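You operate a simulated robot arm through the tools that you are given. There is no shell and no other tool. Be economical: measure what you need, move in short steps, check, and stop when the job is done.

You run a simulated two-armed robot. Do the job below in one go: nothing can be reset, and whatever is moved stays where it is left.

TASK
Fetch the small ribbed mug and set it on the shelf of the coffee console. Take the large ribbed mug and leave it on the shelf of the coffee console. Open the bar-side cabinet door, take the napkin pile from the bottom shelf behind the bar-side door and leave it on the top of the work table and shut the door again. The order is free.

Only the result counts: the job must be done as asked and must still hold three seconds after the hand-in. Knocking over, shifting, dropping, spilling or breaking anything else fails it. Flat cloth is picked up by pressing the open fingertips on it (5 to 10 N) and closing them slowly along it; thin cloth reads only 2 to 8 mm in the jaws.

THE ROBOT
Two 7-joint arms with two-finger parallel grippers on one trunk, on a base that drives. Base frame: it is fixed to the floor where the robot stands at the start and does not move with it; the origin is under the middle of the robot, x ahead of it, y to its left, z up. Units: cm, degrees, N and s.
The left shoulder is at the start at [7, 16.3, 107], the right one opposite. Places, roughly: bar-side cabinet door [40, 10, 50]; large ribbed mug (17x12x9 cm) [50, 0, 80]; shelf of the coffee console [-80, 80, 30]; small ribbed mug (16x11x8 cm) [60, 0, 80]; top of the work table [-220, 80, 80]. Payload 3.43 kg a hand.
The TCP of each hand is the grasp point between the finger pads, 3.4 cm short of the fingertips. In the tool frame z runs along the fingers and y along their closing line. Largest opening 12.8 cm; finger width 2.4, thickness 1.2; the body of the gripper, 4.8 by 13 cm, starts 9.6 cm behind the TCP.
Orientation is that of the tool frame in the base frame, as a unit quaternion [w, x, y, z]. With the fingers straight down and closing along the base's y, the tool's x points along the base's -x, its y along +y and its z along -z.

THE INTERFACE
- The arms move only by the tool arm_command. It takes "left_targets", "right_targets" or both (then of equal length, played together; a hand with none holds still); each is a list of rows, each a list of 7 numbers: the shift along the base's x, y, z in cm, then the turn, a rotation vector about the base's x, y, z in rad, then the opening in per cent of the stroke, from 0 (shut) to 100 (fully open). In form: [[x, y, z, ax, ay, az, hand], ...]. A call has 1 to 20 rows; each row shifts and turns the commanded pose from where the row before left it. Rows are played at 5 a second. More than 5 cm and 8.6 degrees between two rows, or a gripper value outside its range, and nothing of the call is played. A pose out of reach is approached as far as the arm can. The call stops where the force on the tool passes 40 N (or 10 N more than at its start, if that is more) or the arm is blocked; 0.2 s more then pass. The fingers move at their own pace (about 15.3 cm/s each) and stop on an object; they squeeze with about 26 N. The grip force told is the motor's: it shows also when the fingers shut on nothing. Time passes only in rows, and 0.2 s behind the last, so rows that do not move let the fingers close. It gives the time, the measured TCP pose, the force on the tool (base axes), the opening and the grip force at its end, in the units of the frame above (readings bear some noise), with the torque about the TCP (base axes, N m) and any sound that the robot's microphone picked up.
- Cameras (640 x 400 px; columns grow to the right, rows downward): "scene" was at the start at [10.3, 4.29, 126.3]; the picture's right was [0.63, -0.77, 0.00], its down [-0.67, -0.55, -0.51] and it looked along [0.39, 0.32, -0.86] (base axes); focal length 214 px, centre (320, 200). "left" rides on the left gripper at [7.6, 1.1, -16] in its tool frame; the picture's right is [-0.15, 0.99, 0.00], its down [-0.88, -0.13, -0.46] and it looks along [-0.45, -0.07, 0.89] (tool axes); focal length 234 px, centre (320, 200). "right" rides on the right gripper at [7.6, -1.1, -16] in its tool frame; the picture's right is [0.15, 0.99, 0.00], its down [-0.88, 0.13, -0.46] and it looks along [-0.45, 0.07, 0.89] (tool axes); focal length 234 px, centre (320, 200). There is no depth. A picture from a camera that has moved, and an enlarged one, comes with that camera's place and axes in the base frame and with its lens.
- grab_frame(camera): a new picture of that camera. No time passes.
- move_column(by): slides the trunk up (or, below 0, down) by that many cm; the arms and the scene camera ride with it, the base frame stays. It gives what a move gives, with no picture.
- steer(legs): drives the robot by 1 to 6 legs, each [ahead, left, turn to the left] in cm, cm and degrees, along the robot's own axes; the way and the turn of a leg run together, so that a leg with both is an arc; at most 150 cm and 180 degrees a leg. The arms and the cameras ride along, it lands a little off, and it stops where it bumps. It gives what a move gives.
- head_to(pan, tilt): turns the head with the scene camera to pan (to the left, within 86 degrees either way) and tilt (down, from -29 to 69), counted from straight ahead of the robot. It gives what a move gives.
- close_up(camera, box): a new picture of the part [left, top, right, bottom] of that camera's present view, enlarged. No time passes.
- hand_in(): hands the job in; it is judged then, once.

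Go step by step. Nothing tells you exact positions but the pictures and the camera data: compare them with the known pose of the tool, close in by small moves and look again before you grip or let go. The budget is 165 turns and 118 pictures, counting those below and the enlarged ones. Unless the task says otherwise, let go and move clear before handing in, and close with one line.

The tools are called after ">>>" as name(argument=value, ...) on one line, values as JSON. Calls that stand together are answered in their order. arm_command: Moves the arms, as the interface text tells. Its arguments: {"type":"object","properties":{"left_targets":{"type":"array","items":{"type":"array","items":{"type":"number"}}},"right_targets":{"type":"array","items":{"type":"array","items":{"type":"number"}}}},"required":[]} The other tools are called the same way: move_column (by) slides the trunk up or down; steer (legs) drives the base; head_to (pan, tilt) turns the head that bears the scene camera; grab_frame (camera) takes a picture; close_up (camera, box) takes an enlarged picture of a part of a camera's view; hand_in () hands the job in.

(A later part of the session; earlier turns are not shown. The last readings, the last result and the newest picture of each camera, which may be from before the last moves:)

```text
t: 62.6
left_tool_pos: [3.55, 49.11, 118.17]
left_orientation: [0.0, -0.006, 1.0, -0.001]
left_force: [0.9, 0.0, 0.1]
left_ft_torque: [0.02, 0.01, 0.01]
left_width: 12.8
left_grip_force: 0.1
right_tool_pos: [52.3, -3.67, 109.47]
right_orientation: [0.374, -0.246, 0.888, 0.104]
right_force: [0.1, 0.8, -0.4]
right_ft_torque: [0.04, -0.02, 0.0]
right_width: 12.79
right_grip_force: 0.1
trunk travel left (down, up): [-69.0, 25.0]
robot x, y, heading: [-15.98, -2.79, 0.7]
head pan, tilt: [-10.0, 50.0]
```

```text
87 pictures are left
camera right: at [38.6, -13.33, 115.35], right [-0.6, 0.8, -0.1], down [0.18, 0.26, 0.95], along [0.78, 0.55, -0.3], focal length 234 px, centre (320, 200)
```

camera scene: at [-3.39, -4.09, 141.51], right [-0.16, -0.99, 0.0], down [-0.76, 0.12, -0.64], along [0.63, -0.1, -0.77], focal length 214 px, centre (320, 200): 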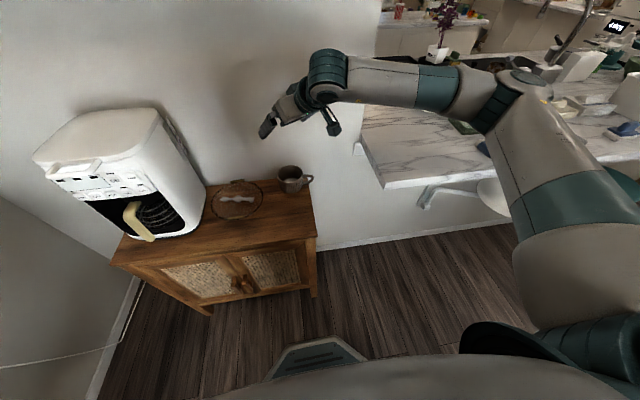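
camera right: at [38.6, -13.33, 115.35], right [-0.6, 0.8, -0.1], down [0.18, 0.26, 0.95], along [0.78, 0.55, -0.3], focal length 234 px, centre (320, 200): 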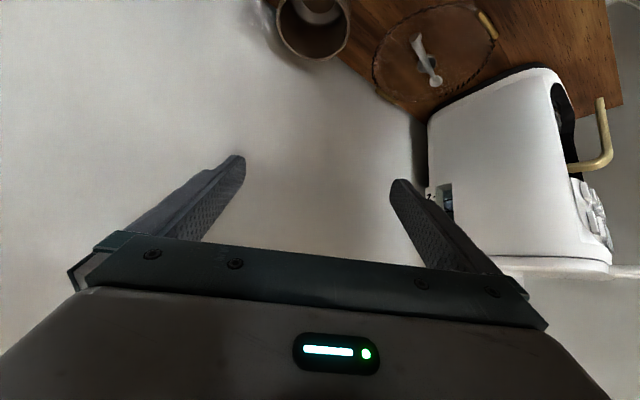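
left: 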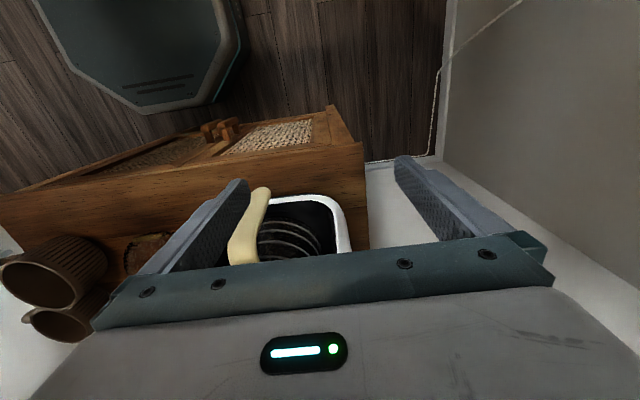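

>>> arm_command(right_targets=[[0, -2.8, -1, 0, 0, 0.1, 100], [0, -2.9, -2, 0, 0, 0.1, 100], [0, 0, -4, 0, 0, 0, 100], [0, 0, -4, 0, 0, 0, 100], [0, 0, -4, 0, 0, 0, 100], [0, 0, -3, 0, 0, 0, 100]])

>>> grab_frame(camera="scene")

>>> grab_frame(camera="right")

```text
t: 64.0
left_tool_pos: [3.57, 49.15, 118.22]
left_orientation: [-0.001, -0.006, 1.0, 0.0]
left_force: [0.3, 0.3, -0.3]
left_ft_torque: [-0.02, 0.01, -0.04]
left_width: 12.81
left_grip_force: 0.1
right_tool_pos: [52.15, -9.43, 91.58]
right_orientation: [0.362, -0.334, 0.859, 0.141]
right_force: [0.1, -0.4, 0.4]
right_ft_torque: [-0.01, 0.0, 0.0]
right_width: 12.79
right_grip_force: 0.2
trunk travel left (down, up): [-69.0, 25.0]
robot x, y, heading: [-16.13, -3.14, 0.7]
head pan, tilt: [-10.0, 50.0]
```

```text
86 pictures are left
camera scene: at [-3.4, -4.07, 141.51], right [-0.16, -0.99, 0.0], down [-0.76, 0.12, -0.64], along [0.63, -0.1, -0.77], focal length 214 px, centre (320, 200)
```

scene: 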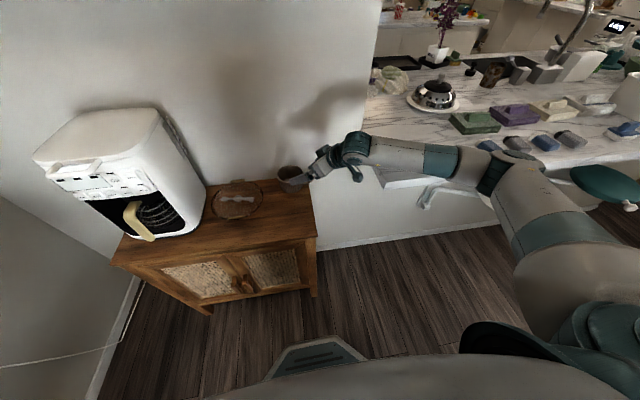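

```text
85 pictures are left
camera right: at [40.66, -21.56, 97.3], right [-0.74, 0.66, -0.11], down [0.13, 0.29, 0.95], along [0.66, 0.69, -0.3], focal length 234 px, centre (320, 200)
```

right: 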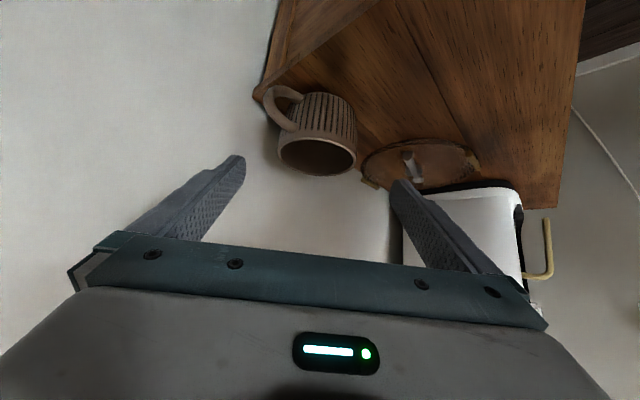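

>>> arm_command(right_targets=[[2.1, 1.4, -2.4, 0, 0, 0, 100], [1.85, 1.6, -2.6, 0, 0, 0, 100], [1.85, 1.65, -2.6, 0, 0, 0, 100], [1.85, 1.65, -2.5, 0, 0, 0, 100]])

>>> grab_frame(camera="right")

```text
t: 65.0
left_tool_pos: [3.65, 49.17, 118.05]
left_orientation: [0.0, -0.005, 1.0, -0.002]
left_force: [-0.2, -0.6, 0.4]
left_ft_torque: [-0.02, 0.0, -0.04]
left_width: 12.8
left_grip_force: 0.2
right_tool_pos: [59.85, -3.14, 81.52]
right_orientation: [0.362, -0.333, 0.859, 0.14]
right_force: [1.0, 0.2, -0.6]
right_ft_torque: [0.01, 0.0, 0.02]
right_width: 12.8
right_grip_force: 0.1
trunk travel left (down, up): [-69.0, 25.0]
robot x, y, heading: [-16.14, -2.96, 0.7]
head pan, tilt: [-10.0, 50.0]
```

```text
84 pictures are left
camera right: at [48.36, -15.21, 87.39], right [-0.74, 0.66, -0.11], down [0.13, 0.29, 0.95], along [0.66, 0.69, -0.3], focal length 234 px, centre (320, 200)
```

right: 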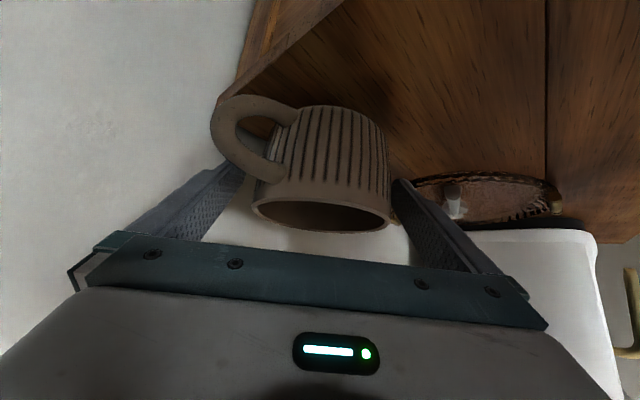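

>>> arm_command(right_targets=[[0, 0, 0, 0, 0, 0, 85], [0, 0, 0, 0, 0, 0, 75], [0, 0, 0, 0, 0, 0, 60], [0, 0, 0, 0, 0, 0, 40], [0, 0, 0, 0, 0, 0, 40]])

>>> arm_command(right_targets=[[0, 0, 1, 0, 0, 0, 40], [0, 0, 2, 0, 0, 0, 40], [0, 0, 3, 0, 0, 0, 40], [0, 0, 4, 0, 0, 0, 40], [0, 0, 4, 0, 0, 0, 40]])

>>> grab_frame(camera="right")

```text
t: 66.2
left_tool_pos: [3.45, 49.04, 118.2]
left_orientation: [0.001, -0.006, 1.0, -0.001]
left_force: [0.4, -0.1, 0.7]
left_ft_torque: [0.0, -0.01, 0.01]
left_width: 12.79
left_grip_force: 0.0
right_tool_pos: [59.87, -3.01, 81.59]
right_orientation: [0.362, -0.333, 0.859, 0.141]
right_force: [-1.1, 0.4, 1.6]
right_ft_torque: [-0.05, -0.1, -0.01]
right_width: 9.97
right_grip_force: 25.7
trunk travel left (down, up): [-69.0, 25.0]
robot x, y, heading: [-16.6, -2.92, 0.6]
head pan, tilt: [-10.0, 50.0]
```

```text
t: 67.4
left_tool_pos: [3.53, 49.15, 118.2]
left_orientation: [-0.001, -0.006, 1.0, -0.001]
left_force: [0.0, -0.7, -0.4]
left_ft_torque: [0.0, -0.03, 0.0]
left_width: 12.83
left_grip_force: 0.0
right_tool_pos: [60.02, -3.11, 95.44]
right_orientation: [0.362, -0.333, 0.859, 0.14]
right_force: [0.3, 0.1, -3.4]
right_ft_torque: [-0.01, 0.0, 0.0]
right_width: 9.95
right_grip_force: 25.6
trunk travel left (down, up): [-69.0, 25.0]
robot x, y, heading: [-15.75, -2.79, 0.8]
head pan, tilt: [-10.0, 50.0]
```

```text
83 pictures are left
camera right: at [48.49, -15.29, 101.19], right [-0.74, 0.66, -0.1], down [0.13, 0.29, 0.95], along [0.66, 0.69, -0.3], focal length 234 px, centre (320, 200)
```

right: 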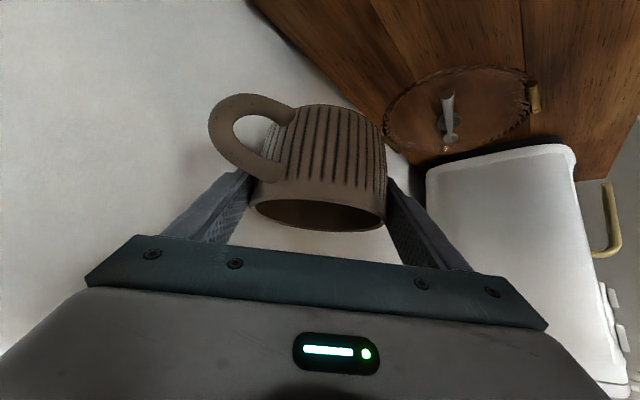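

Small mug held. Back away, turn to the console, lower the trunk.

>>> steer(legs=[[-60, 0, 0], [-24, -25, 0], [0, 0, 90]])

>>> move_column(by=-40)

>>> move_column(by=-12)

>>> head_to(pan=0, tilt=35)

>>> grab_frame(camera="scene")

```text
t: 76.6
left_tool_pos: [-152.75, -9.17, 118.18]
left_orientation: [-0.001, 0.715, -0.699, 0.0]
left_force: [-1.0, 1.1, -0.2]
left_ft_torque: [-0.01, -0.01, 0.0]
left_width: 12.8
left_grip_force: 0.0
right_tool_pos: [-101.06, 47.7, 95.3]
right_orientation: [-0.155, 0.845, -0.369, -0.356]
right_force: [-0.1, -0.4, -3.7]
right_ft_torque: [-0.02, 0.02, 0.03]
right_width: 9.95
right_grip_force: 25.7
trunk travel left (down, up): [-69.0, 25.0]
robot x, y, heading: [-100.4, -28.96, 91.4]
head pan, tilt: [-10.0, 50.0]
```

```text
t: 80.4
left_tool_pos: [-152.88, -9.22, 78.26]
left_orientation: [0.0, 0.715, -0.699, 0.001]
left_force: [-0.1, -0.4, 0.5]
left_ft_torque: [-0.01, 0.03, 0.0]
left_width: 12.79
left_grip_force: 0.0
right_tool_pos: [-101.1, 47.88, 55.45]
right_orientation: [-0.156, 0.844, -0.369, -0.356]
right_force: [-0.2, 0.0, -2.4]
right_ft_torque: [-0.03, 0.02, -0.03]
right_width: 9.96
right_grip_force: 26.5
trunk travel left (down, up): [-29.0, 65.0]
robot x, y, heading: [-101.01, -28.41, 91.3]
head pan, tilt: [-10.0, 50.0]
```

```text
t: 81.9
left_tool_pos: [-152.9, -9.24, 66.18]
left_orientation: [-0.001, 0.715, -0.699, 0.0]
left_force: [-0.9, -1.2, 0.3]
left_ft_torque: [-0.02, 0.0, 0.02]
left_width: 12.77
left_grip_force: 0.2
right_tool_pos: [-101.0, 47.74, 43.43]
right_orientation: [-0.155, 0.845, -0.368, -0.357]
right_force: [0.3, 0.5, -3.1]
right_ft_torque: [-0.06, -0.02, 0.01]
right_width: 9.94
right_grip_force: 26.3
trunk travel left (down, up): [-17.0, 77.0]
robot x, y, heading: [-100.46, -28.55, 91.3]
head pan, tilt: [-10.0, 50.0]
```

```text
t: 82.7
left_tool_pos: [-152.8, -9.14, 66.16]
left_orientation: [-0.001, 0.715, -0.699, 0.001]
left_force: [-0.1, -0.4, 0.7]
left_ft_torque: [0.02, 0.02, 0.01]
left_width: 12.8
left_grip_force: 0.1
right_tool_pos: [-101.05, 47.83, 43.29]
right_orientation: [-0.155, 0.845, -0.368, -0.356]
right_force: [1.1, -0.4, -3.1]
right_ft_torque: [0.01, 0.01, 0.05]
right_width: 9.95
right_grip_force: 26.0
trunk travel left (down, up): [-17.0, 77.0]
robot x, y, heading: [-100.56, -28.6, 91.6]
head pan, tilt: [0.0, 35.0]
```

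```text
82 pictures are left
camera scene: at [-100.8, -14.5, 91.67], right [1.0, 0.02, 0.0], down [0.01, -0.57, -0.82], along [-0.02, 0.82, -0.57], focal length 214 px, centre (320, 200)
```

scene: 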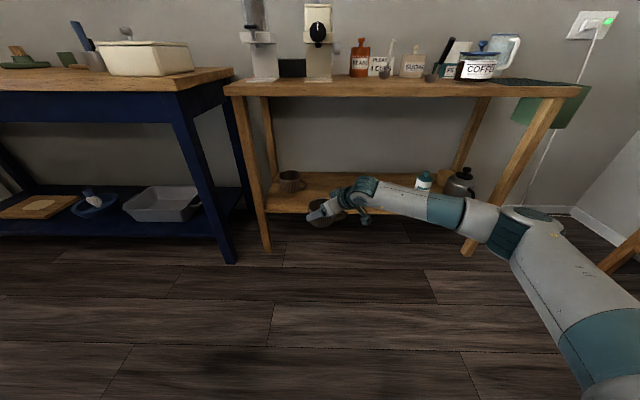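

>>> steer(legs=[[31, -4, 0]])

>>> grab_frame(camera="scene")

>>> grab_frame(camera="right")

```text
t: 84.8
left_tool_pos: [-149.76, 21.78, 66.22]
left_orientation: [-0.001, 0.716, -0.698, 0.0]
left_force: [0.5, -0.4, -0.1]
left_ft_torque: [0.0, 0.03, 0.01]
left_width: 12.79
left_grip_force: 0.0
right_tool_pos: [-98.24, 78.99, 43.29]
right_orientation: [-0.155, 0.845, -0.366, -0.357]
right_force: [-1.0, 0.3, -2.7]
right_ft_torque: [0.01, -0.01, 0.0]
right_width: 9.92
right_grip_force: 26.2
trunk travel left (down, up): [-17.0, 77.0]
robot x, y, heading: [-97.42, 2.67, 91.4]
head pan, tilt: [0.0, 35.0]
```

```text
81 pictures are left
camera scene: at [-97.64, 16.71, 91.67], right [1.0, 0.03, 0.0], down [0.02, -0.57, -0.82], along [-0.02, 0.82, -0.57], focal length 214 px, centre (320, 200)
```

scene: 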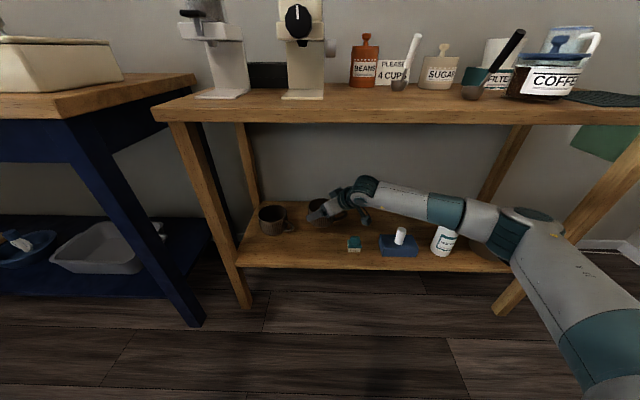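

```text
80 pictures are left
camera right: at [-85.86, 67.55, 49.1], right [-0.65, -0.75, -0.1], down [-0.29, 0.12, 0.95], along [-0.7, 0.65, -0.3], focal length 234 px, centre (320, 200)
```

right: 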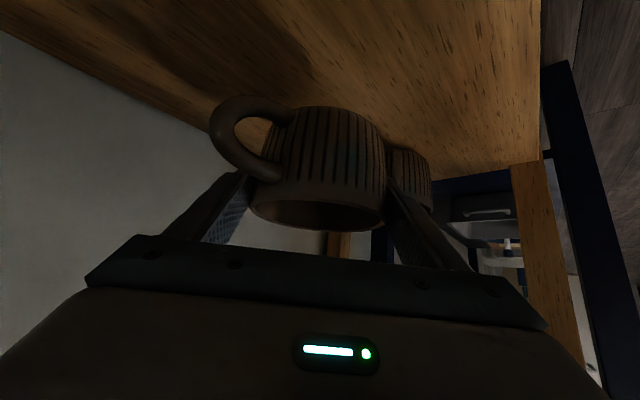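

>>> arm_command(right_targets=[[-0.5, 1, -1.5, 0, 0, 0, 40], [-0.5, 1, -1.5, 0, 0, 0, 40], [0, 0, -1.2, 0, 0, 0, 40], [0, 0, -0.6, 0, 0, 0, 40], [0, 0, -0.3, 0, 0, 0, 40], [0, 0, 0, 0, 0, 0, 40]])

>>> grab_frame(camera="right")

```text
t: 86.2
left_tool_pos: [-149.74, 21.74, 66.19]
left_orientation: [-0.001, 0.716, -0.698, 0.0]
left_force: [-0.5, -0.7, 0.1]
left_ft_torque: [0.0, 0.01, 0.0]
left_width: 12.79
left_grip_force: 0.2
right_tool_pos: [-99.24, 81.05, 38.16]
right_orientation: [-0.154, 0.846, -0.366, -0.356]
right_force: [-0.4, -0.5, -2.2]
right_ft_torque: [-0.02, 0.02, 0.01]
right_width: 9.94
right_grip_force: 26.1
trunk travel left (down, up): [-17.0, 77.0]
robot x, y, heading: [-97.21, 2.71, 91.4]
head pan, tilt: [0.0, 35.0]
```

```text
79 pictures are left
camera right: at [-86.89, 69.5, 43.93], right [-0.65, -0.75, -0.1], down [-0.29, 0.12, 0.95], along [-0.7, 0.65, -0.3], focal length 234 px, centre (320, 200)
```

right: 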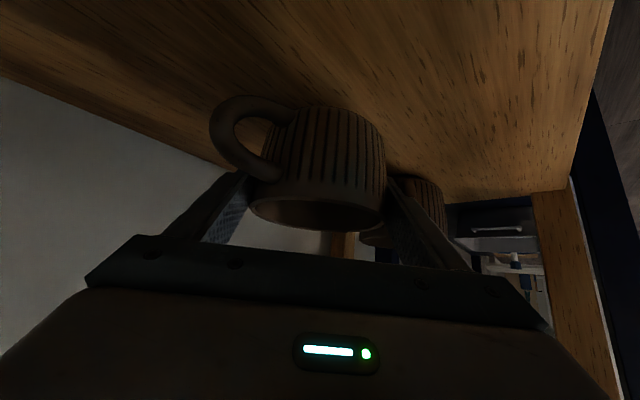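

>>> arm_command(right_targets=[[0, 0, -0.3, 0, 0, 0, 40], [0, 0, -0.3, 0, 0, 0, 40], [0, 0, -0.3, 0, 0, 0, 40], [0, 0, -0.3, 0, 0, 0, 40]])

```text
t: 87.2
left_tool_pos: [-149.56, 21.68, 66.21]
left_orientation: [0.0, 0.717, -0.697, 0.001]
left_force: [0.3, 0.2, 0.0]
left_ft_torque: [-0.01, 0.01, 0.0]
left_width: 12.81
left_grip_force: 0.0
right_tool_pos: [-99.22, 80.92, 37.05]
right_orientation: [-0.154, 0.846, -0.366, -0.356]
right_force: [-1.3, 0.3, -3.1]
right_ft_torque: [0.01, 0.01, 0.03]
right_width: 9.92
right_grip_force: 26.5
trunk travel left (down, up): [-17.0, 77.0]
robot x, y, heading: [-97.47, 3.03, 91.9]
head pan, tilt: [0.0, 35.0]
```

>>> arm_command(right_targets=[[0, 0, -0.3, 0, 0, 0, 40], [0, 0, -0.3, 0, 0, 0, 40], [0, 0, -0.3, 0, 0, 0, 40], [0, 0, -0.3, 0, 0, 0, 40]])

```text
t: 88.2
left_tool_pos: [-149.67, 21.59, 66.36]
left_orientation: [-0.002, 0.716, -0.698, 0.0]
left_force: [-0.3, 0.6, 0.3]
left_ft_torque: [-0.01, -0.01, 0.01]
left_width: 12.81
left_grip_force: 0.1
right_tool_pos: [-99.19, 81.08, 36.22]
right_orientation: [-0.156, 0.845, -0.366, -0.358]
right_force: [2.8, -1.6, 10.9]
right_ft_torque: [-0.5, 0.09, 0.15]
right_width: 9.93
right_grip_force: 25.5
trunk travel left (down, up): [-17.0, 77.0]
robot x, y, heading: [-97.05, 2.47, 91.4]
head pan, tilt: [0.0, 35.0]
```

Contact felt at z≈36.2. Ease off, open, look.

>>> arm_command(right_targets=[[0, 0, 0.3, 0, 0, 0, 40], [0, 0, 0, 0, 0, 0, 82], [0, 0, 0, 0, 0, 0, 90], [0, 0, 0, 0, 0, 0, 100], [0, 0, 0, 0, 0, 0, 100]])

>>> grab_frame(camera="right")

```text
t: 89.4
left_tool_pos: [-149.66, 21.75, 66.15]
left_orientation: [0.0, 0.717, -0.697, 0.0]
left_force: [-0.1, 0.0, 0.4]
left_ft_torque: [-0.04, 0.0, -0.01]
left_width: 12.8
left_grip_force: 0.1
right_tool_pos: [-99.27, 80.97, 36.12]
right_orientation: [-0.154, 0.846, -0.366, -0.356]
right_force: [-0.5, 0.0, 1.2]
right_ft_torque: [0.01, 0.01, -0.02]
right_width: 12.78
right_grip_force: 0.1
trunk travel left (down, up): [-17.0, 77.0]
robot x, y, heading: [-97.19, 2.89, 91.5]
head pan, tilt: [0.0, 35.0]
```

```text
78 pictures are left
camera right: at [-86.83, 69.51, 41.92], right [-0.65, -0.75, -0.1], down [-0.29, 0.12, 0.95], along [-0.7, 0.65, -0.3], focal length 234 px, centre (320, 200)
```

right: 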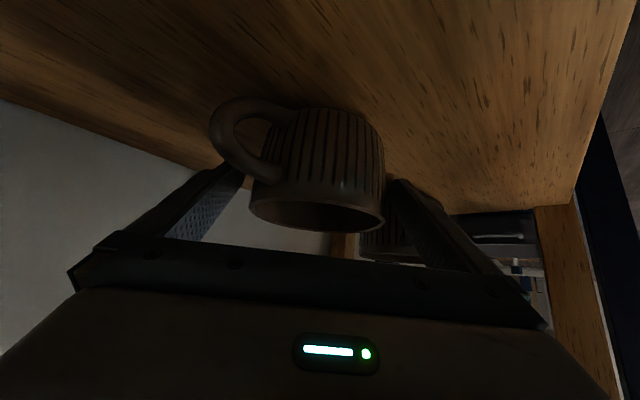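

Released, no forces. Lift then retreat backward.

>>> arm_command(right_targets=[[0, 0, 2, 0, 0, 0, 100], [0, 0, 2, 0, 0, 0, 100], [0, 0, 3, 0, 0, 0, 100], [1.7, -1.6, 2.2, 0, 0, 0, 100], [2, -2, 2, 0, 0, 0, 100], [0, -3, 0, 0, 0, 0, 100]])

>>> grab_frame(camera="right")

>>> steer(legs=[[-32, 0, 0]])

>>> close_up(camera="scene", box=[220, 130, 420, 255])

```text
t: 90.8
left_tool_pos: [-149.64, 21.68, 66.22]
left_orientation: [0.0, 0.716, -0.698, 0.001]
left_force: [0.3, 0.5, 1.2]
left_ft_torque: [0.0, 0.01, 0.0]
left_width: 12.81
left_grip_force: 0.1
right_tool_pos: [-95.51, 74.31, 47.3]
right_orientation: [-0.154, 0.846, -0.366, -0.356]
right_force: [-0.6, -0.8, -0.3]
right_ft_torque: [-0.02, -0.04, -0.01]
right_width: 12.79
right_grip_force: 0.1
trunk travel left (down, up): [-17.0, 77.0]
robot x, y, heading: [-97.64, 2.82, 91.5]
head pan, tilt: [0.0, 35.0]
```

```text
77 pictures are left
camera right: at [-83.18, 62.87, 53.15], right [-0.65, -0.75, -0.11], down [-0.29, 0.12, 0.95], along [-0.7, 0.65, -0.3], focal length 234 px, centre (320, 200)
```

right: 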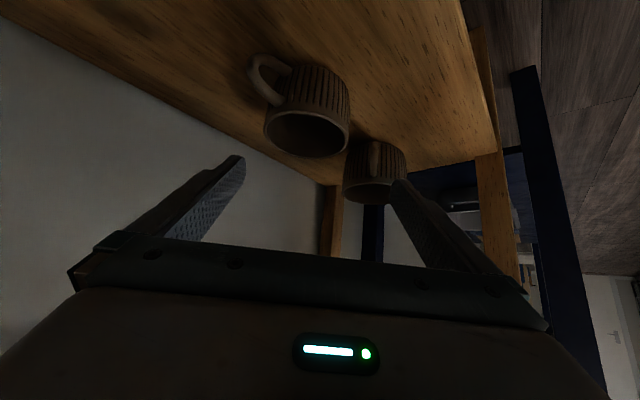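

```text
t: 92.9
left_tool_pos: [-148.82, -10.82, 66.29]
left_orientation: [-0.001, 0.717, -0.697, 0.001]
left_force: [0.2, 0.4, -0.9]
left_ft_torque: [-0.01, -0.03, 0.01]
left_width: 12.79
left_grip_force: 0.0
right_tool_pos: [-94.82, 41.79, 47.24]
right_orientation: [-0.155, 0.846, -0.366, -0.356]
right_force: [0.1, 0.4, 0.8]
right_ft_torque: [-0.01, 0.02, 0.03]
right_width: 12.81
right_grip_force: 0.0
trunk travel left (down, up): [-17.0, 77.0]
robot x, y, heading: [-96.18, -29.62, 91.6]
head pan, tilt: [0.0, 35.0]
```

```text
3.20 times, centred on (320, 192) of scene
camera zoom: at [-96.78, -15.85, 91.68], right [1.0, 0.03, 0.0], down [0.02, -0.57, -0.82], along [-0.02, 0.82, -0.57], focal length 686 px, centre (320, 224)
```

zoom: 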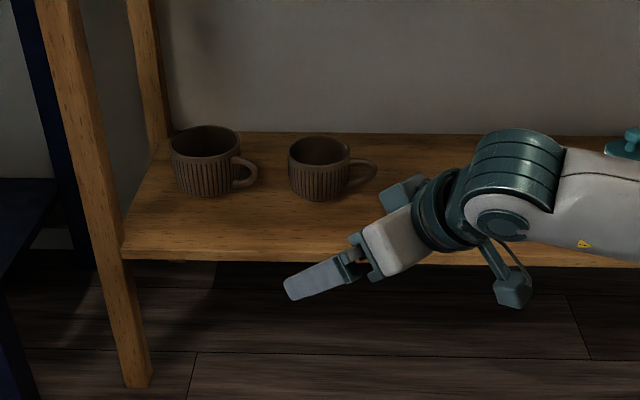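

Both mugs stand upright on the console shelf. Now turn back to the cabinet and study the door.

>>> steer(legs=[[0, 0, -91.6], [40, 38, 0]])

>>> head_to(pan=0, tilt=25)

>>> grab_frame(camera="scene")

```text
t: 99.5
left_tool_pos: [-44.51, 56.31, 66.08]
left_orientation: [-0.007, -0.007, 1.0, -0.005]
left_force: [0.7, -12.4, 6.8]
left_ft_torque: [2.32, -0.25, -0.31]
left_width: 12.83
left_grip_force: 0.0
right_tool_pos: [8.48, 3.14, 47.32]
right_orientation: [0.361, -0.34, 0.856, 0.145]
right_force: [-0.4, 0.1, 0.4]
right_ft_torque: [0.01, -0.01, 0.0]
right_width: 12.81
right_grip_force: 0.0
trunk travel left (down, up): [-17.0, 77.0]
robot x, y, heading: [-62.95, 4.88, 1.3]
head pan, tilt: [0.0, 35.0]
stopped in leg 2: the force on the tool passed its limit (the readings are from after the stop); the commanded pose is now the measured one
```

```text
t: 100.2
left_tool_pos: [-44.45, 56.28, 66.05]
left_orientation: [-0.007, -0.008, 1.0, -0.004]
left_force: [2.2, -19.3, 7.1]
left_ft_torque: [3.31, 0.08, -0.63]
left_width: 12.8
left_grip_force: 0.0
right_tool_pos: [8.57, 3.19, 47.37]
right_orientation: [0.362, -0.339, 0.856, 0.144]
right_force: [-1.0, -0.4, -0.2]
right_ft_torque: [0.03, -0.01, 0.02]
right_width: 12.81
right_grip_force: 0.0
trunk travel left (down, up): [-17.0, 77.0]
robot x, y, heading: [-63.17, 4.5, 1.3]
head pan, tilt: [0.0, 25.0]
```

```text
75 pictures are left
camera scene: at [-48.64, 5.12, 93.25], right [0.03, -1.0, 0.0], down [-0.42, -0.01, -0.91], along [0.91, 0.03, -0.42], focal length 214 px, centre (320, 200)
```

scene: 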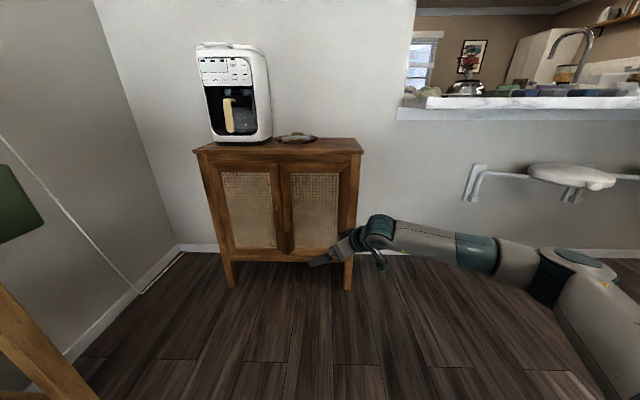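

The left hand touched the console's front edge; I move away to the right at once and check the console.

>>> steer(legs=[[0, -10, 0]])

>>> head_to(pan=70, tilt=25)

>>> grab_frame(camera="scene")

```text
t: 101.4
left_tool_pos: [-44.2, 46.33, 66.01]
left_orientation: [-0.007, -0.008, 1.0, -0.005]
left_force: [0.1, 0.1, 0.5]
left_ft_torque: [0.0, 0.02, 0.01]
left_width: 12.79
left_grip_force: 0.1
right_tool_pos: [8.85, -6.89, 47.39]
right_orientation: [0.361, -0.339, 0.857, 0.143]
right_force: [0.0, 0.0, -0.3]
right_ft_torque: [0.01, 0.01, -0.04]
right_width: 12.79
right_grip_force: 0.1
trunk travel left (down, up): [-17.0, 77.0]
robot x, y, heading: [-62.61, -5.39, 1.8]
head pan, tilt: [0.0, 25.0]
```

```text
t: 102.8
left_tool_pos: [-44.26, 46.35, 65.91]
left_orientation: [-0.007, -0.007, 1.0, -0.005]
left_force: [-0.2, 0.0, 0.1]
left_ft_torque: [0.03, -0.01, 0.0]
left_width: 12.81
left_grip_force: 0.0
right_tool_pos: [8.84, -6.83, 47.4]
right_orientation: [0.361, -0.34, 0.857, 0.143]
right_force: [0.8, -0.5, 0.2]
right_ft_torque: [0.01, 0.0, 0.02]
right_width: 12.8
right_grip_force: 0.0
trunk travel left (down, up): [-17.0, 77.0]
robot x, y, heading: [-62.78, -4.84, 1.9]
head pan, tilt: [70.0, 25.0]
```

```text
74 pictures are left
camera scene: at [-54.65, 3.71, 93.26], right [0.95, -0.32, 0.0], down [-0.13, -0.4, -0.91], along [0.29, 0.86, -0.42], focal length 214 px, centre (320, 200)
```

scene: 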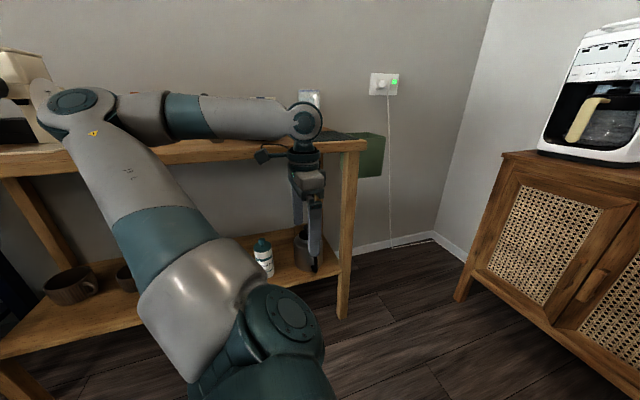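

>>> arm_command(left_targets=[[2, -4, 2, 0, 0, 0, 100], [2, -4, 2, 0, 0, 0, 100], [2, -4, 2, 0, 0, 0, 100], [2, -4, 2, 0, 0, 0, 100], [2, -2, 2, 0, 0, 0, 100]])

>>> head_to(pan=0, tilt=25)

>>> close_up(camera="scene", box=[180, 130, 370, 250])

```text
t: 104.0
left_tool_pos: [-34.07, 27.96, 76.07]
left_orientation: [-0.006, -0.008, 1.0, -0.006]
left_force: [0.0, 0.0, -0.9]
left_ft_torque: [0.0, -0.02, -0.01]
left_width: 12.8
left_grip_force: 0.1
right_tool_pos: [8.81, -6.86, 47.25]
right_orientation: [0.361, -0.339, 0.857, 0.143]
right_force: [0.4, -0.3, -0.2]
right_ft_torque: [0.01, -0.01, 0.01]
right_width: 12.82
right_grip_force: 0.0
trunk travel left (down, up): [-17.0, 77.0]
robot x, y, heading: [-62.37, -5.21, 1.6]
head pan, tilt: [70.0, 25.0]
```

```text
t: 105.4
left_tool_pos: [-34.09, 28.22, 75.98]
left_orientation: [-0.007, -0.008, 1.0, -0.006]
left_force: [0.6, 0.2, -0.1]
left_ft_torque: [-0.01, 0.01, -0.01]
left_width: 12.78
left_grip_force: 0.1
right_tool_pos: [8.84, -6.8, 47.3]
right_orientation: [0.361, -0.34, 0.856, 0.143]
right_force: [0.0, 0.2, 0.4]
right_ft_torque: [0.02, -0.02, 0.01]
right_width: 12.81
right_grip_force: 0.1
trunk travel left (down, up): [-17.0, 77.0]
robot x, y, heading: [-62.82, -4.96, 1.9]
head pan, tilt: [0.0, 25.0]
```

```text
3.33 times, centred on (275, 190) of scene
camera zoom: at [-48.35, -4.77, 93.26], right [0.03, -1.0, 0.0], down [-0.42, -0.01, -0.91], along [0.91, 0.03, -0.42], focal length 715 px, centre (470, 233)
```

zoom: 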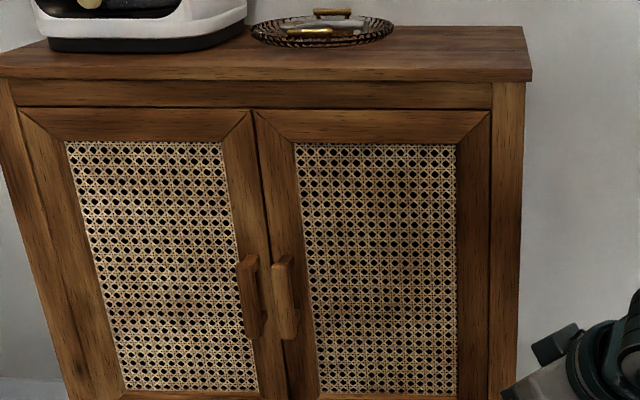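

Handles are vertical bars; the right door's is at about (34,22,46), with the hinge near y≈-4.5. I'll rotate the right hand to point horizontally forward, keeping clear.

>>> arm_command(right_targets=[[-1.12, 2.4, -0.1, 0, 0, -0.128, 100], [-1.12, 2.4, -0.1, 0, 0, -0.128, 100], [-1.12, 2.4, -0.1, 0, 0, -0.128, 100], [-1.12, 2.4, -0.1, 0, 0, -0.128, 80], [-1.12, 2.4, -0.1, 0, 0, -0.128, 60], [-1.12, 2.4, -0.1, 0, 0, -0.128, 40], [-1.12, 2.4, -0.1, 0, -0.131, 0, 30], [-1.12, 2.4, -0.1, 0, -0.131, 0, 30], [-1.12, 2.4, -0.1, 0, -0.131, 0, 30], [-1.12, 2.4, -0.1, 0, -0.131, 0, 30], [-1.12, 2.4, -0.1, 0, -0.131, 0, 30], [-1.12, 2.4, -0.1, 0, -0.131, 0, 30]], left_targets=[[0, 0.4, 1.2, 0, 0, 0, 100], [0, 0.4, 1.2, 0, 0, 0, 100], [0, 0.4, 1.2, 0, 0, 0, 100], [0, 0.4, 1.2, 0, 0, 0, 100], [0, 0.4, 1.2, 0, 0, 0, 100], [0, 0.4, 1.2, 0, 0, 0, 100], [0, 0.4, 1.2, 0, 0, 0, 100], [0, 0.4, 1.2, 0, 0, 0, 100], [0, 0.4, 1.2, 0, 0, 0, 100], [0, 0.4, 1.2, 0, 0, 0, 100], [0, 0.4, 1.2, 0, 0, 0, 100], [0, 0.4, 1.2, 0, 0, 0, 100]])

>>> grab_frame(camera="right")

>>> grab_frame(camera="scene")

```text
t: 108.0
left_tool_pos: [-34.15, 33.39, 90.37]
left_orientation: [-0.006, -0.008, 1.0, -0.005]
left_force: [-0.7, 0.7, 0.2]
left_ft_torque: [0.01, 0.01, 0.02]
left_width: 12.78
left_grip_force: 0.1
right_tool_pos: [-3.39, 17.24, 48.26]
right_orientation: [0.711, 0.005, 0.703, 0.0]
right_force: [-0.5, 0.2, 0.0]
right_ft_torque: [-0.04, -0.01, 0.01]
right_width: 3.84
right_grip_force: 0.0
right hand out of reach, approached as far as the arm can: row 12
trunk travel left (down, up): [-17.0, 77.0]
robot x, y, heading: [-62.9, -5.02, 1.8]
head pan, tilt: [0.0, 25.0]
```

```text
72 pictures are left
camera right: at [-19.07, 16.21, 40.56], right [0.01, 0.99, -0.14], down [-0.47, 0.13, 0.88], along [0.89, 0.06, 0.46], focal length 234 px, centre (320, 200)
```

right: 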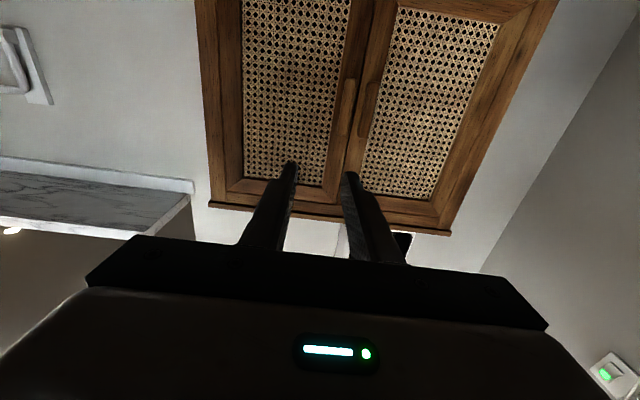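

```text
71 pictures are left
camera scene: at [-48.38, -4.77, 93.26], right [0.03, -1.0, 0.0], down [-0.42, -0.01, -0.91], along [0.91, 0.03, -0.42], focal length 214 px, centre (320, 200)
```

scene: 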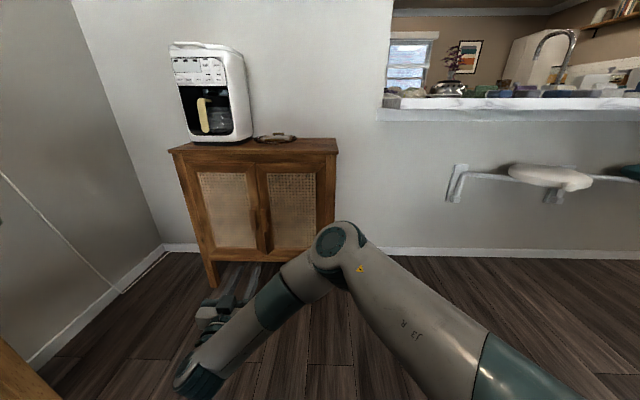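

>>> arm_command(right_targets=[[2, 1, -0.4, 0, 0, 0, 28], [3, 1, -0.5, 0, 0, 0, 28], [3, 1, -0.5, 0, 0, 0, 28], [3, 1, -0.5, 0, 0, 0, 28], [1, 1, -0.4, 0, 0, 0, 28]])

>>> steer(legs=[[10, 0, -1.8]])

>>> grab_frame(camera="right")

>>> grab_frame(camera="scene")

```text
t: 109.2
left_tool_pos: [-34.17, 33.3, 90.24]
left_orientation: [-0.007, -0.008, 1.0, -0.005]
left_force: [0.2, 0.1, -0.5]
left_ft_torque: [0.01, -0.02, 0.0]
left_width: 12.81
left_grip_force: 0.1
right_tool_pos: [9.16, 18.68, 47.67]
right_orientation: [0.711, 0.005, 0.704, 0.001]
right_force: [0.6, -0.6, -0.2]
right_ft_torque: [-0.01, -0.01, -0.01]
right_width: 3.58
right_grip_force: 0.0
right hand out of reach, approached as far as the arm can: row 1, 2, 3, 4, 5
trunk travel left (down, up): [-17.0, 77.0]
robot x, y, heading: [-62.44, -5.15, 1.6]
head pan, tilt: [0.0, 25.0]
```

```text
t: 110.3
left_tool_pos: [-23.14, 32.58, 90.32]
left_orientation: [-0.007, 0.008, 1.0, -0.005]
left_force: [-0.2, -0.3, -0.4]
left_ft_torque: [0.0, 0.02, 0.0]
left_width: 12.8
left_grip_force: 0.0
right_tool_pos: [19.61, 16.54, 47.63]
right_orientation: [0.71, 0.016, 0.704, -0.011]
right_force: [0.0, 0.6, 0.2]
right_ft_torque: [0.01, -0.05, -0.01]
right_width: 3.6
right_grip_force: 0.0
trunk travel left (down, up): [-17.0, 77.0]
robot x, y, heading: [-52.49, -5.4, -0.2]
head pan, tilt: [0.0, 25.0]
```

```text
70 pictures are left
camera right: at [3.81, 15.98, 39.99], right [0.04, 0.99, -0.14], down [-0.46, 0.14, 0.88], along [0.89, 0.03, 0.46], focal length 234 px, centre (320, 200)
```

right: 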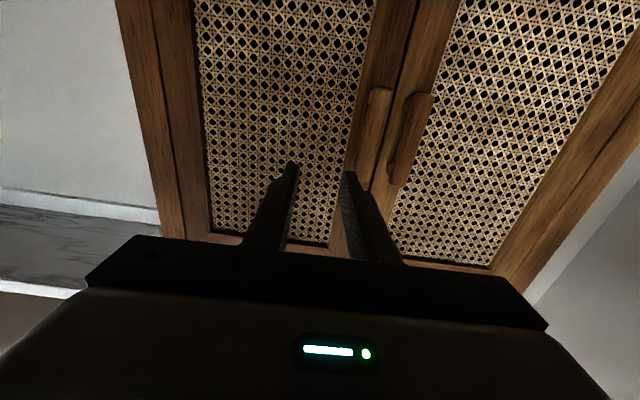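

```text
69 pictures are left
camera scene: at [-38.49, -5.08, 93.24], right [0.0, -1.0, 0.0], down [-0.42, 0.0, -0.91], along [0.91, 0.0, -0.42], focal length 214 px, centre (320, 200)
```

scene: 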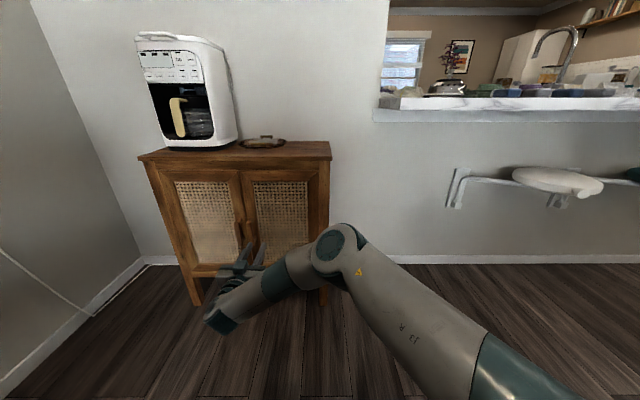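

>>> steer(legs=[[4, 5.8, 0.2]])

>>> grab_frame(camera="right")

```text
t: 111.3
left_tool_pos: [-19.37, 38.27, 90.36]
left_orientation: [-0.007, 0.006, 1.0, -0.006]
left_force: [0.0, 0.2, -0.5]
left_ft_torque: [-0.03, -0.03, 0.02]
left_width: 12.78
left_grip_force: 0.2
right_tool_pos: [23.57, 22.31, 47.65]
right_orientation: [0.71, 0.014, 0.704, -0.01]
right_force: [0.4, 0.1, 0.4]
right_ft_torque: [0.02, -0.03, 0.02]
right_width: 3.59
right_grip_force: 0.1
trunk travel left (down, up): [-17.0, 77.0]
robot x, y, heading: [-48.98, 0.56, 0.2]
head pan, tilt: [0.0, 25.0]
```

```text
68 pictures are left
camera right: at [7.68, 21.75, 39.99], right [0.04, 0.99, -0.14], down [-0.46, 0.14, 0.88], along [0.89, 0.03, 0.46], focal length 234 px, centre (320, 200)
```

right: 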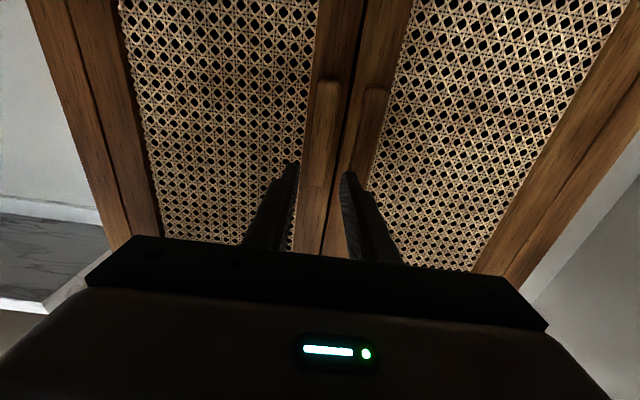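

>>> arm_command(right_targets=[[2.2, -0.08, -0.3, 0, 0, 0, 26], [2.2, -0.08, -0.3, 0, 0, 0, 26], [2.2, -0.08, -0.3, 0, 0, 0, 26], [1.6, -0.06, -0.2, 0, 0, 0, 26]])

>>> grab_frame(camera="right")

```text
t: 112.3
left_tool_pos: [-19.63, 38.17, 90.24]
left_orientation: [-0.007, 0.005, 1.0, -0.005]
left_force: [0.2, 0.9, -0.4]
left_ft_torque: [0.0, 0.01, -0.01]
left_width: 12.76
left_grip_force: 0.2
right_tool_pos: [31.31, 21.16, 47.14]
right_orientation: [0.709, 0.011, 0.705, -0.007]
right_force: [-4.6, 11.6, 0.7]
right_ft_torque: [-0.17, -0.05, 0.3]
right_width: 3.94
right_grip_force: 5.3
right hand out of reach, approached as far as the arm can: row 2, 3, 4
trunk travel left (down, up): [-17.0, 77.0]
robot x, y, heading: [-48.96, 0.79, -0.0]
head pan, tilt: [0.0, 25.0]
```

```text
67 pictures are left
camera right: at [15.46, 20.5, 39.51], right [0.03, 0.99, -0.14], down [-0.46, 0.14, 0.88], along [0.89, 0.04, 0.46], focal length 234 px, centre (320, 200)
```

right: 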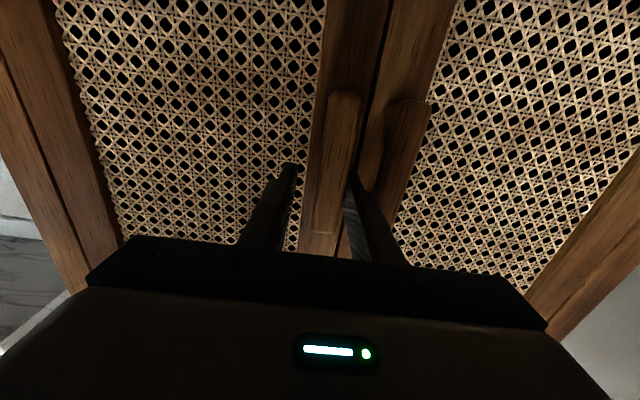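

>>> steer(legs=[[0, 0.8, 0]])

>>> arm_command(right_targets=[[0.3, 0, 0, 0, 0, 0, 24], [0.3, 0, 0, 0, 0, 0, 24]])

>>> grab_frame(camera="right")

```text
t: 113.1
left_tool_pos: [-19.41, 38.89, 90.32]
left_orientation: [-0.007, 0.006, 1.0, -0.005]
left_force: [-0.6, 0.1, -0.6]
left_ft_torque: [0.0, 0.02, -0.04]
left_width: 12.81
left_grip_force: 0.1
right_tool_pos: [31.46, 21.57, 47.18]
right_orientation: [0.71, 0.016, 0.704, -0.01]
right_force: [0.2, -0.4, 0.2]
right_ft_torque: [0.02, 0.02, 0.0]
right_width: 3.32
right_grip_force: 0.6
trunk travel left (down, up): [-17.0, 77.0]
robot x, y, heading: [-49.05, 1.51, 0.0]
head pan, tilt: [0.0, 25.0]
```

```text
t: 113.7
left_tool_pos: [-19.41, 38.94, 90.36]
left_orientation: [-0.007, 0.006, 1.0, -0.005]
left_force: [0.1, -0.1, -0.5]
left_ft_torque: [-0.02, -0.02, 0.04]
left_width: 12.83
left_grip_force: 0.1
right_tool_pos: [32.17, 21.46, 47.18]
right_orientation: [0.709, 0.015, 0.705, -0.009]
right_force: [-1.9, 3.2, -0.3]
right_ft_torque: [-0.01, -0.01, 0.05]
right_width: 3.26
right_grip_force: 1.9
trunk travel left (down, up): [-17.0, 77.0]
robot x, y, heading: [-48.71, 1.44, 0.2]
head pan, tilt: [0.0, 25.0]
```

```text
66 pictures are left
camera right: at [16.21, 20.93, 39.56], right [0.03, 0.99, -0.14], down [-0.46, 0.14, 0.88], along [0.89, 0.03, 0.46], focal length 234 px, centre (320, 200)
```

right: 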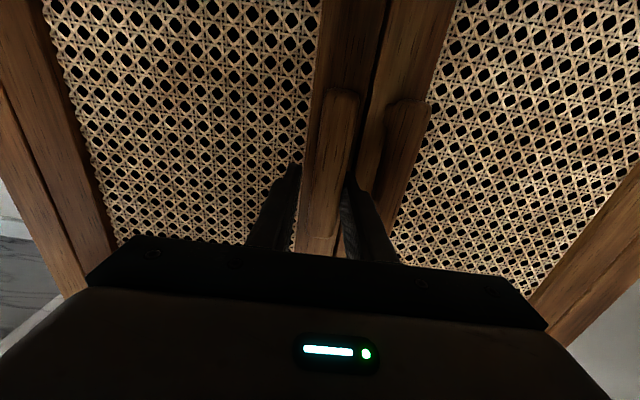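

Handle is between the fingers. Close on it.

>>> arm_command(right_targets=[[0, 0, 0, 0, 0, 0, 15], [0, 0, 0, 0, 0, 0, 5], [0, 0, 0, 0, 0, 0, 0], [0, 0, 0, 0, 0, 0, 0]])

```text
t: 114.7
left_tool_pos: [-19.53, 39.22, 90.26]
left_orientation: [-0.007, 0.005, 1.0, -0.006]
left_force: [0.5, 0.3, 0.2]
left_ft_torque: [-0.01, -0.01, 0.0]
left_width: 12.81
left_grip_force: 0.1
right_tool_pos: [31.97, 21.97, 47.21]
right_orientation: [0.709, 0.011, 0.706, -0.007]
right_force: [-0.2, 31.3, 2.3]
right_ft_torque: [-1.22, 0.27, 0.95]
right_width: 2.32
right_grip_force: 44.9
trunk travel left (down, up): [-17.0, 77.0]
robot x, y, heading: [-48.97, 1.45, -0.0]
head pan, tilt: [0.0, 25.0]
```

>>> arm_command(right_targets=[[0, 0.3, 0, 0, 0, 0, 0], [-1.87, -0.4, 0, 0, 0, 0.07, 0], [-1.83, -0.65, 0, 0, 0, 0.07, 0], [-1.8, -0.75, 0, 0, 0, 0.07, 0], [-1.71, -0.85, 0, 0, 0, 0.07, 0]])

>>> grab_frame(camera="scene")

```text
t: 116.0
left_tool_pos: [-19.26, 38.78, 90.26]
left_orientation: [-0.007, 0.008, 1.0, -0.006]
left_force: [-0.4, -0.3, 0.0]
left_ft_torque: [-0.02, -0.03, -0.04]
left_width: 12.8
left_grip_force: 0.0
right_tool_pos: [24.12, 19.45, 47.32]
right_orientation: [0.692, -0.078, 0.713, 0.078]
right_force: [2.3, -1.4, -13.8]
right_ft_torque: [-1.04, 0.2, 0.41]
right_width: 2.41
right_grip_force: 44.9
right hand out of reach, approached as far as the arm can: row 1, 5
trunk travel left (down, up): [-17.0, 77.0]
robot x, y, heading: [-49.13, 0.92, -0.6]
head pan, tilt: [0.0, 25.0]
stopped in row 5 (right hand): the force on the tool passed its limit (the readings are from after the stop); the commanded pose is now the measured one
```

```text
65 pictures are left
camera scene: at [-34.47, 1.22, 93.24], right [0.0, -1.0, 0.0], down [-0.42, 0.0, -0.91], along [0.91, 0.0, -0.42], focal length 214 px, centre (320, 200)
```

scene: 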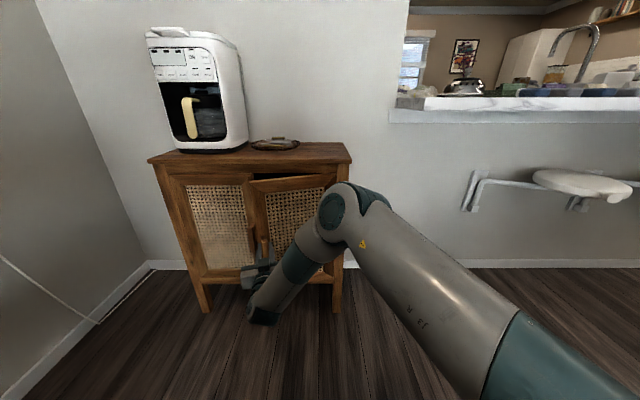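

The door is about 14° open. My arm folds at its limit, so I'll swing the whole base around the hinge to open it further.

>>> steer(legs=[[-0.35, -7.6, 5], [-0.35, -7.6, 5], [-0.35, -7.6, 5]])

>>> grab_frame(camera="scene")

```text
t: 118.3
left_tool_pos: [-28.13, 23.13, 90.41]
left_orientation: [-0.006, -0.12, 0.993, -0.007]
left_force: [-0.3, 0.1, 0.6]
left_ft_torque: [0.03, -0.03, 0.0]
left_width: 12.8
left_grip_force: 0.0
right_tool_pos: [18.48, 15.78, 47.34]
right_orientation: [0.675, -0.172, 0.697, 0.169]
right_force: [3.4, 0.4, -1.3]
right_ft_torque: [-0.54, -0.18, 0.72]
right_width: 2.38
right_grip_force: 44.7
trunk travel left (down, up): [-17.0, 77.0]
robot x, y, heading: [-47.22, -21.18, 14.4]
head pan, tilt: [0.0, 25.0]
stopped in leg 3: the force on the tool passed its limit (the readings are from after the stop); the commanded pose is now the measured one
```

```text
64 pictures are left
camera scene: at [-33.3, -17.11, 93.27], right [0.25, -0.97, 0.0], down [-0.41, -0.11, -0.91], along [0.88, 0.23, -0.42], focal length 214 px, centre (320, 200)
```

scene: 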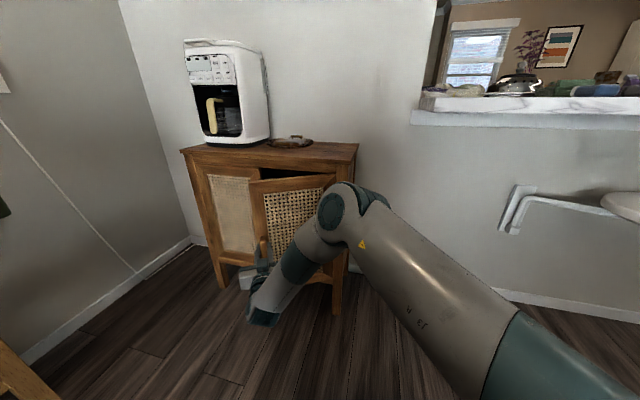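

>>> steer(legs=[[-0.4, -7.5, 5], [-0.4, -7.5, 5], [-0.4, -7.5, 5], [-0.4, -7.5, 5]])

```text
t: 121.3
left_tool_pos: [-33.52, -0.73, 90.28]
left_orientation: [-0.005, -0.293, 0.956, -0.008]
left_force: [0.1, 1.4, -0.4]
left_ft_torque: [0.0, -0.01, -0.01]
left_width: 12.79
left_grip_force: 0.1
right_tool_pos: [12.58, 8.5, 47.33]
right_orientation: [0.634, -0.293, 0.656, 0.286]
right_force: [-14.5, 11.5, -3.3]
right_ft_torque: [-0.92, -0.31, 0.96]
right_width: 2.34
right_grip_force: 45.2
trunk travel left (down, up): [-17.0, 77.0]
robot x, y, heading: [-36.34, -48.77, 34.8]
head pan, tilt: [0.0, 25.0]
```

>>> steer(legs=[[-0.3, -7.4, 5], [-0.3, -7.4, 5], [-0.3, -7.4, 5], [-0.3, -7.4, 5]])

>>> grab_frame(camera="scene")

```text
t: 124.2
left_tool_pos: [-30.36, -24.47, 90.47]
left_orientation: [-0.004, -0.456, 0.89, -0.008]
left_force: [1.5, 0.0, 0.0]
left_ft_torque: [0.03, -0.02, 0.03]
left_width: 12.79
left_grip_force: 0.1
right_tool_pos: [9.43, 0.08, 47.43]
right_orientation: [0.573, -0.406, 0.592, 0.395]
right_force: [-32.3, 9.6, -1.4]
right_ft_torque: [-1.07, -0.65, 1.0]
right_width: 2.33
right_grip_force: 45.6
trunk travel left (down, up): [-17.0, 77.0]
robot x, y, heading: [-16.68, -70.14, 54.8]
head pan, tilt: [0.0, 25.0]
```

```text
63 pictures are left
camera scene: at [-8.15, -58.6, 93.26], right [0.82, -0.57, 0.0], down [-0.24, -0.35, -0.91], along [0.52, 0.74, -0.42], focal length 214 px, centre (320, 200)
```

scene: 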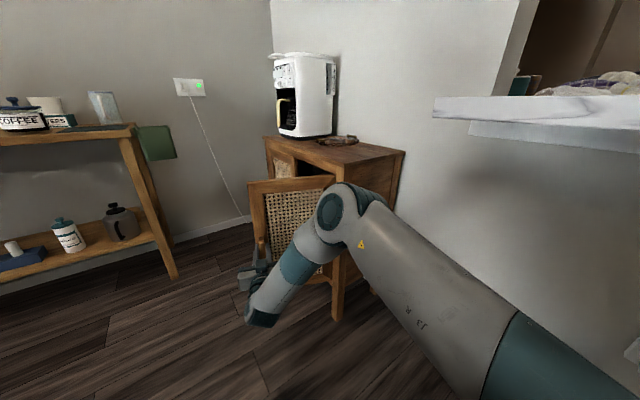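

>>> steer(legs=[[-0.6, -6.8, 5], [-0.3, -7.1, 5], [-0.3, -7.2, 5]])

>>> grab_frame(camera="scene")

```text
t: 126.5
left_tool_pos: [-23.08, -40.37, 90.43]
left_orientation: [-0.003, -0.568, 0.823, -0.007]
left_force: [0.5, -0.4, 0.2]
left_ft_torque: [-0.04, 0.0, -0.01]
left_width: 12.79
left_grip_force: 0.1
right_tool_pos: [8.97, -6.41, 47.33]
right_orientation: [0.517, -0.478, 0.536, 0.466]
right_force: [36.2, 4.4, -0.2]
right_ft_torque: [-0.44, -0.43, 0.9]
right_width: 2.31
right_grip_force: 45.5
trunk travel left (down, up): [-17.0, 77.0]
robot x, y, heading: [1.72, -80.94, 69.8]
head pan, tilt: [0.0, 25.0]
```

```text
62 pictures are left
camera scene: at [7.02, -67.69, 93.25], right [0.94, -0.34, 0.0], down [-0.15, -0.4, -0.91], along [0.31, 0.85, -0.42], focal length 214 px, centre (320, 200)
```

scene: 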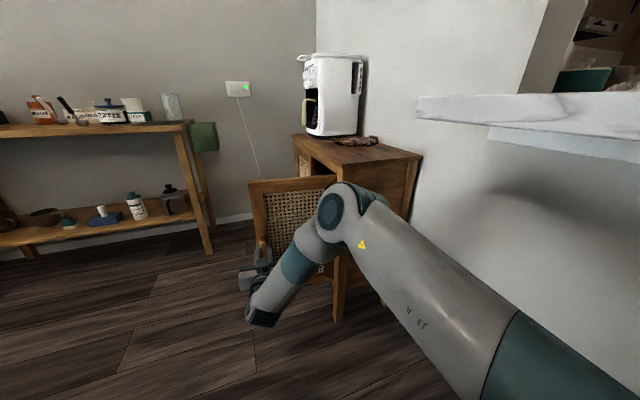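

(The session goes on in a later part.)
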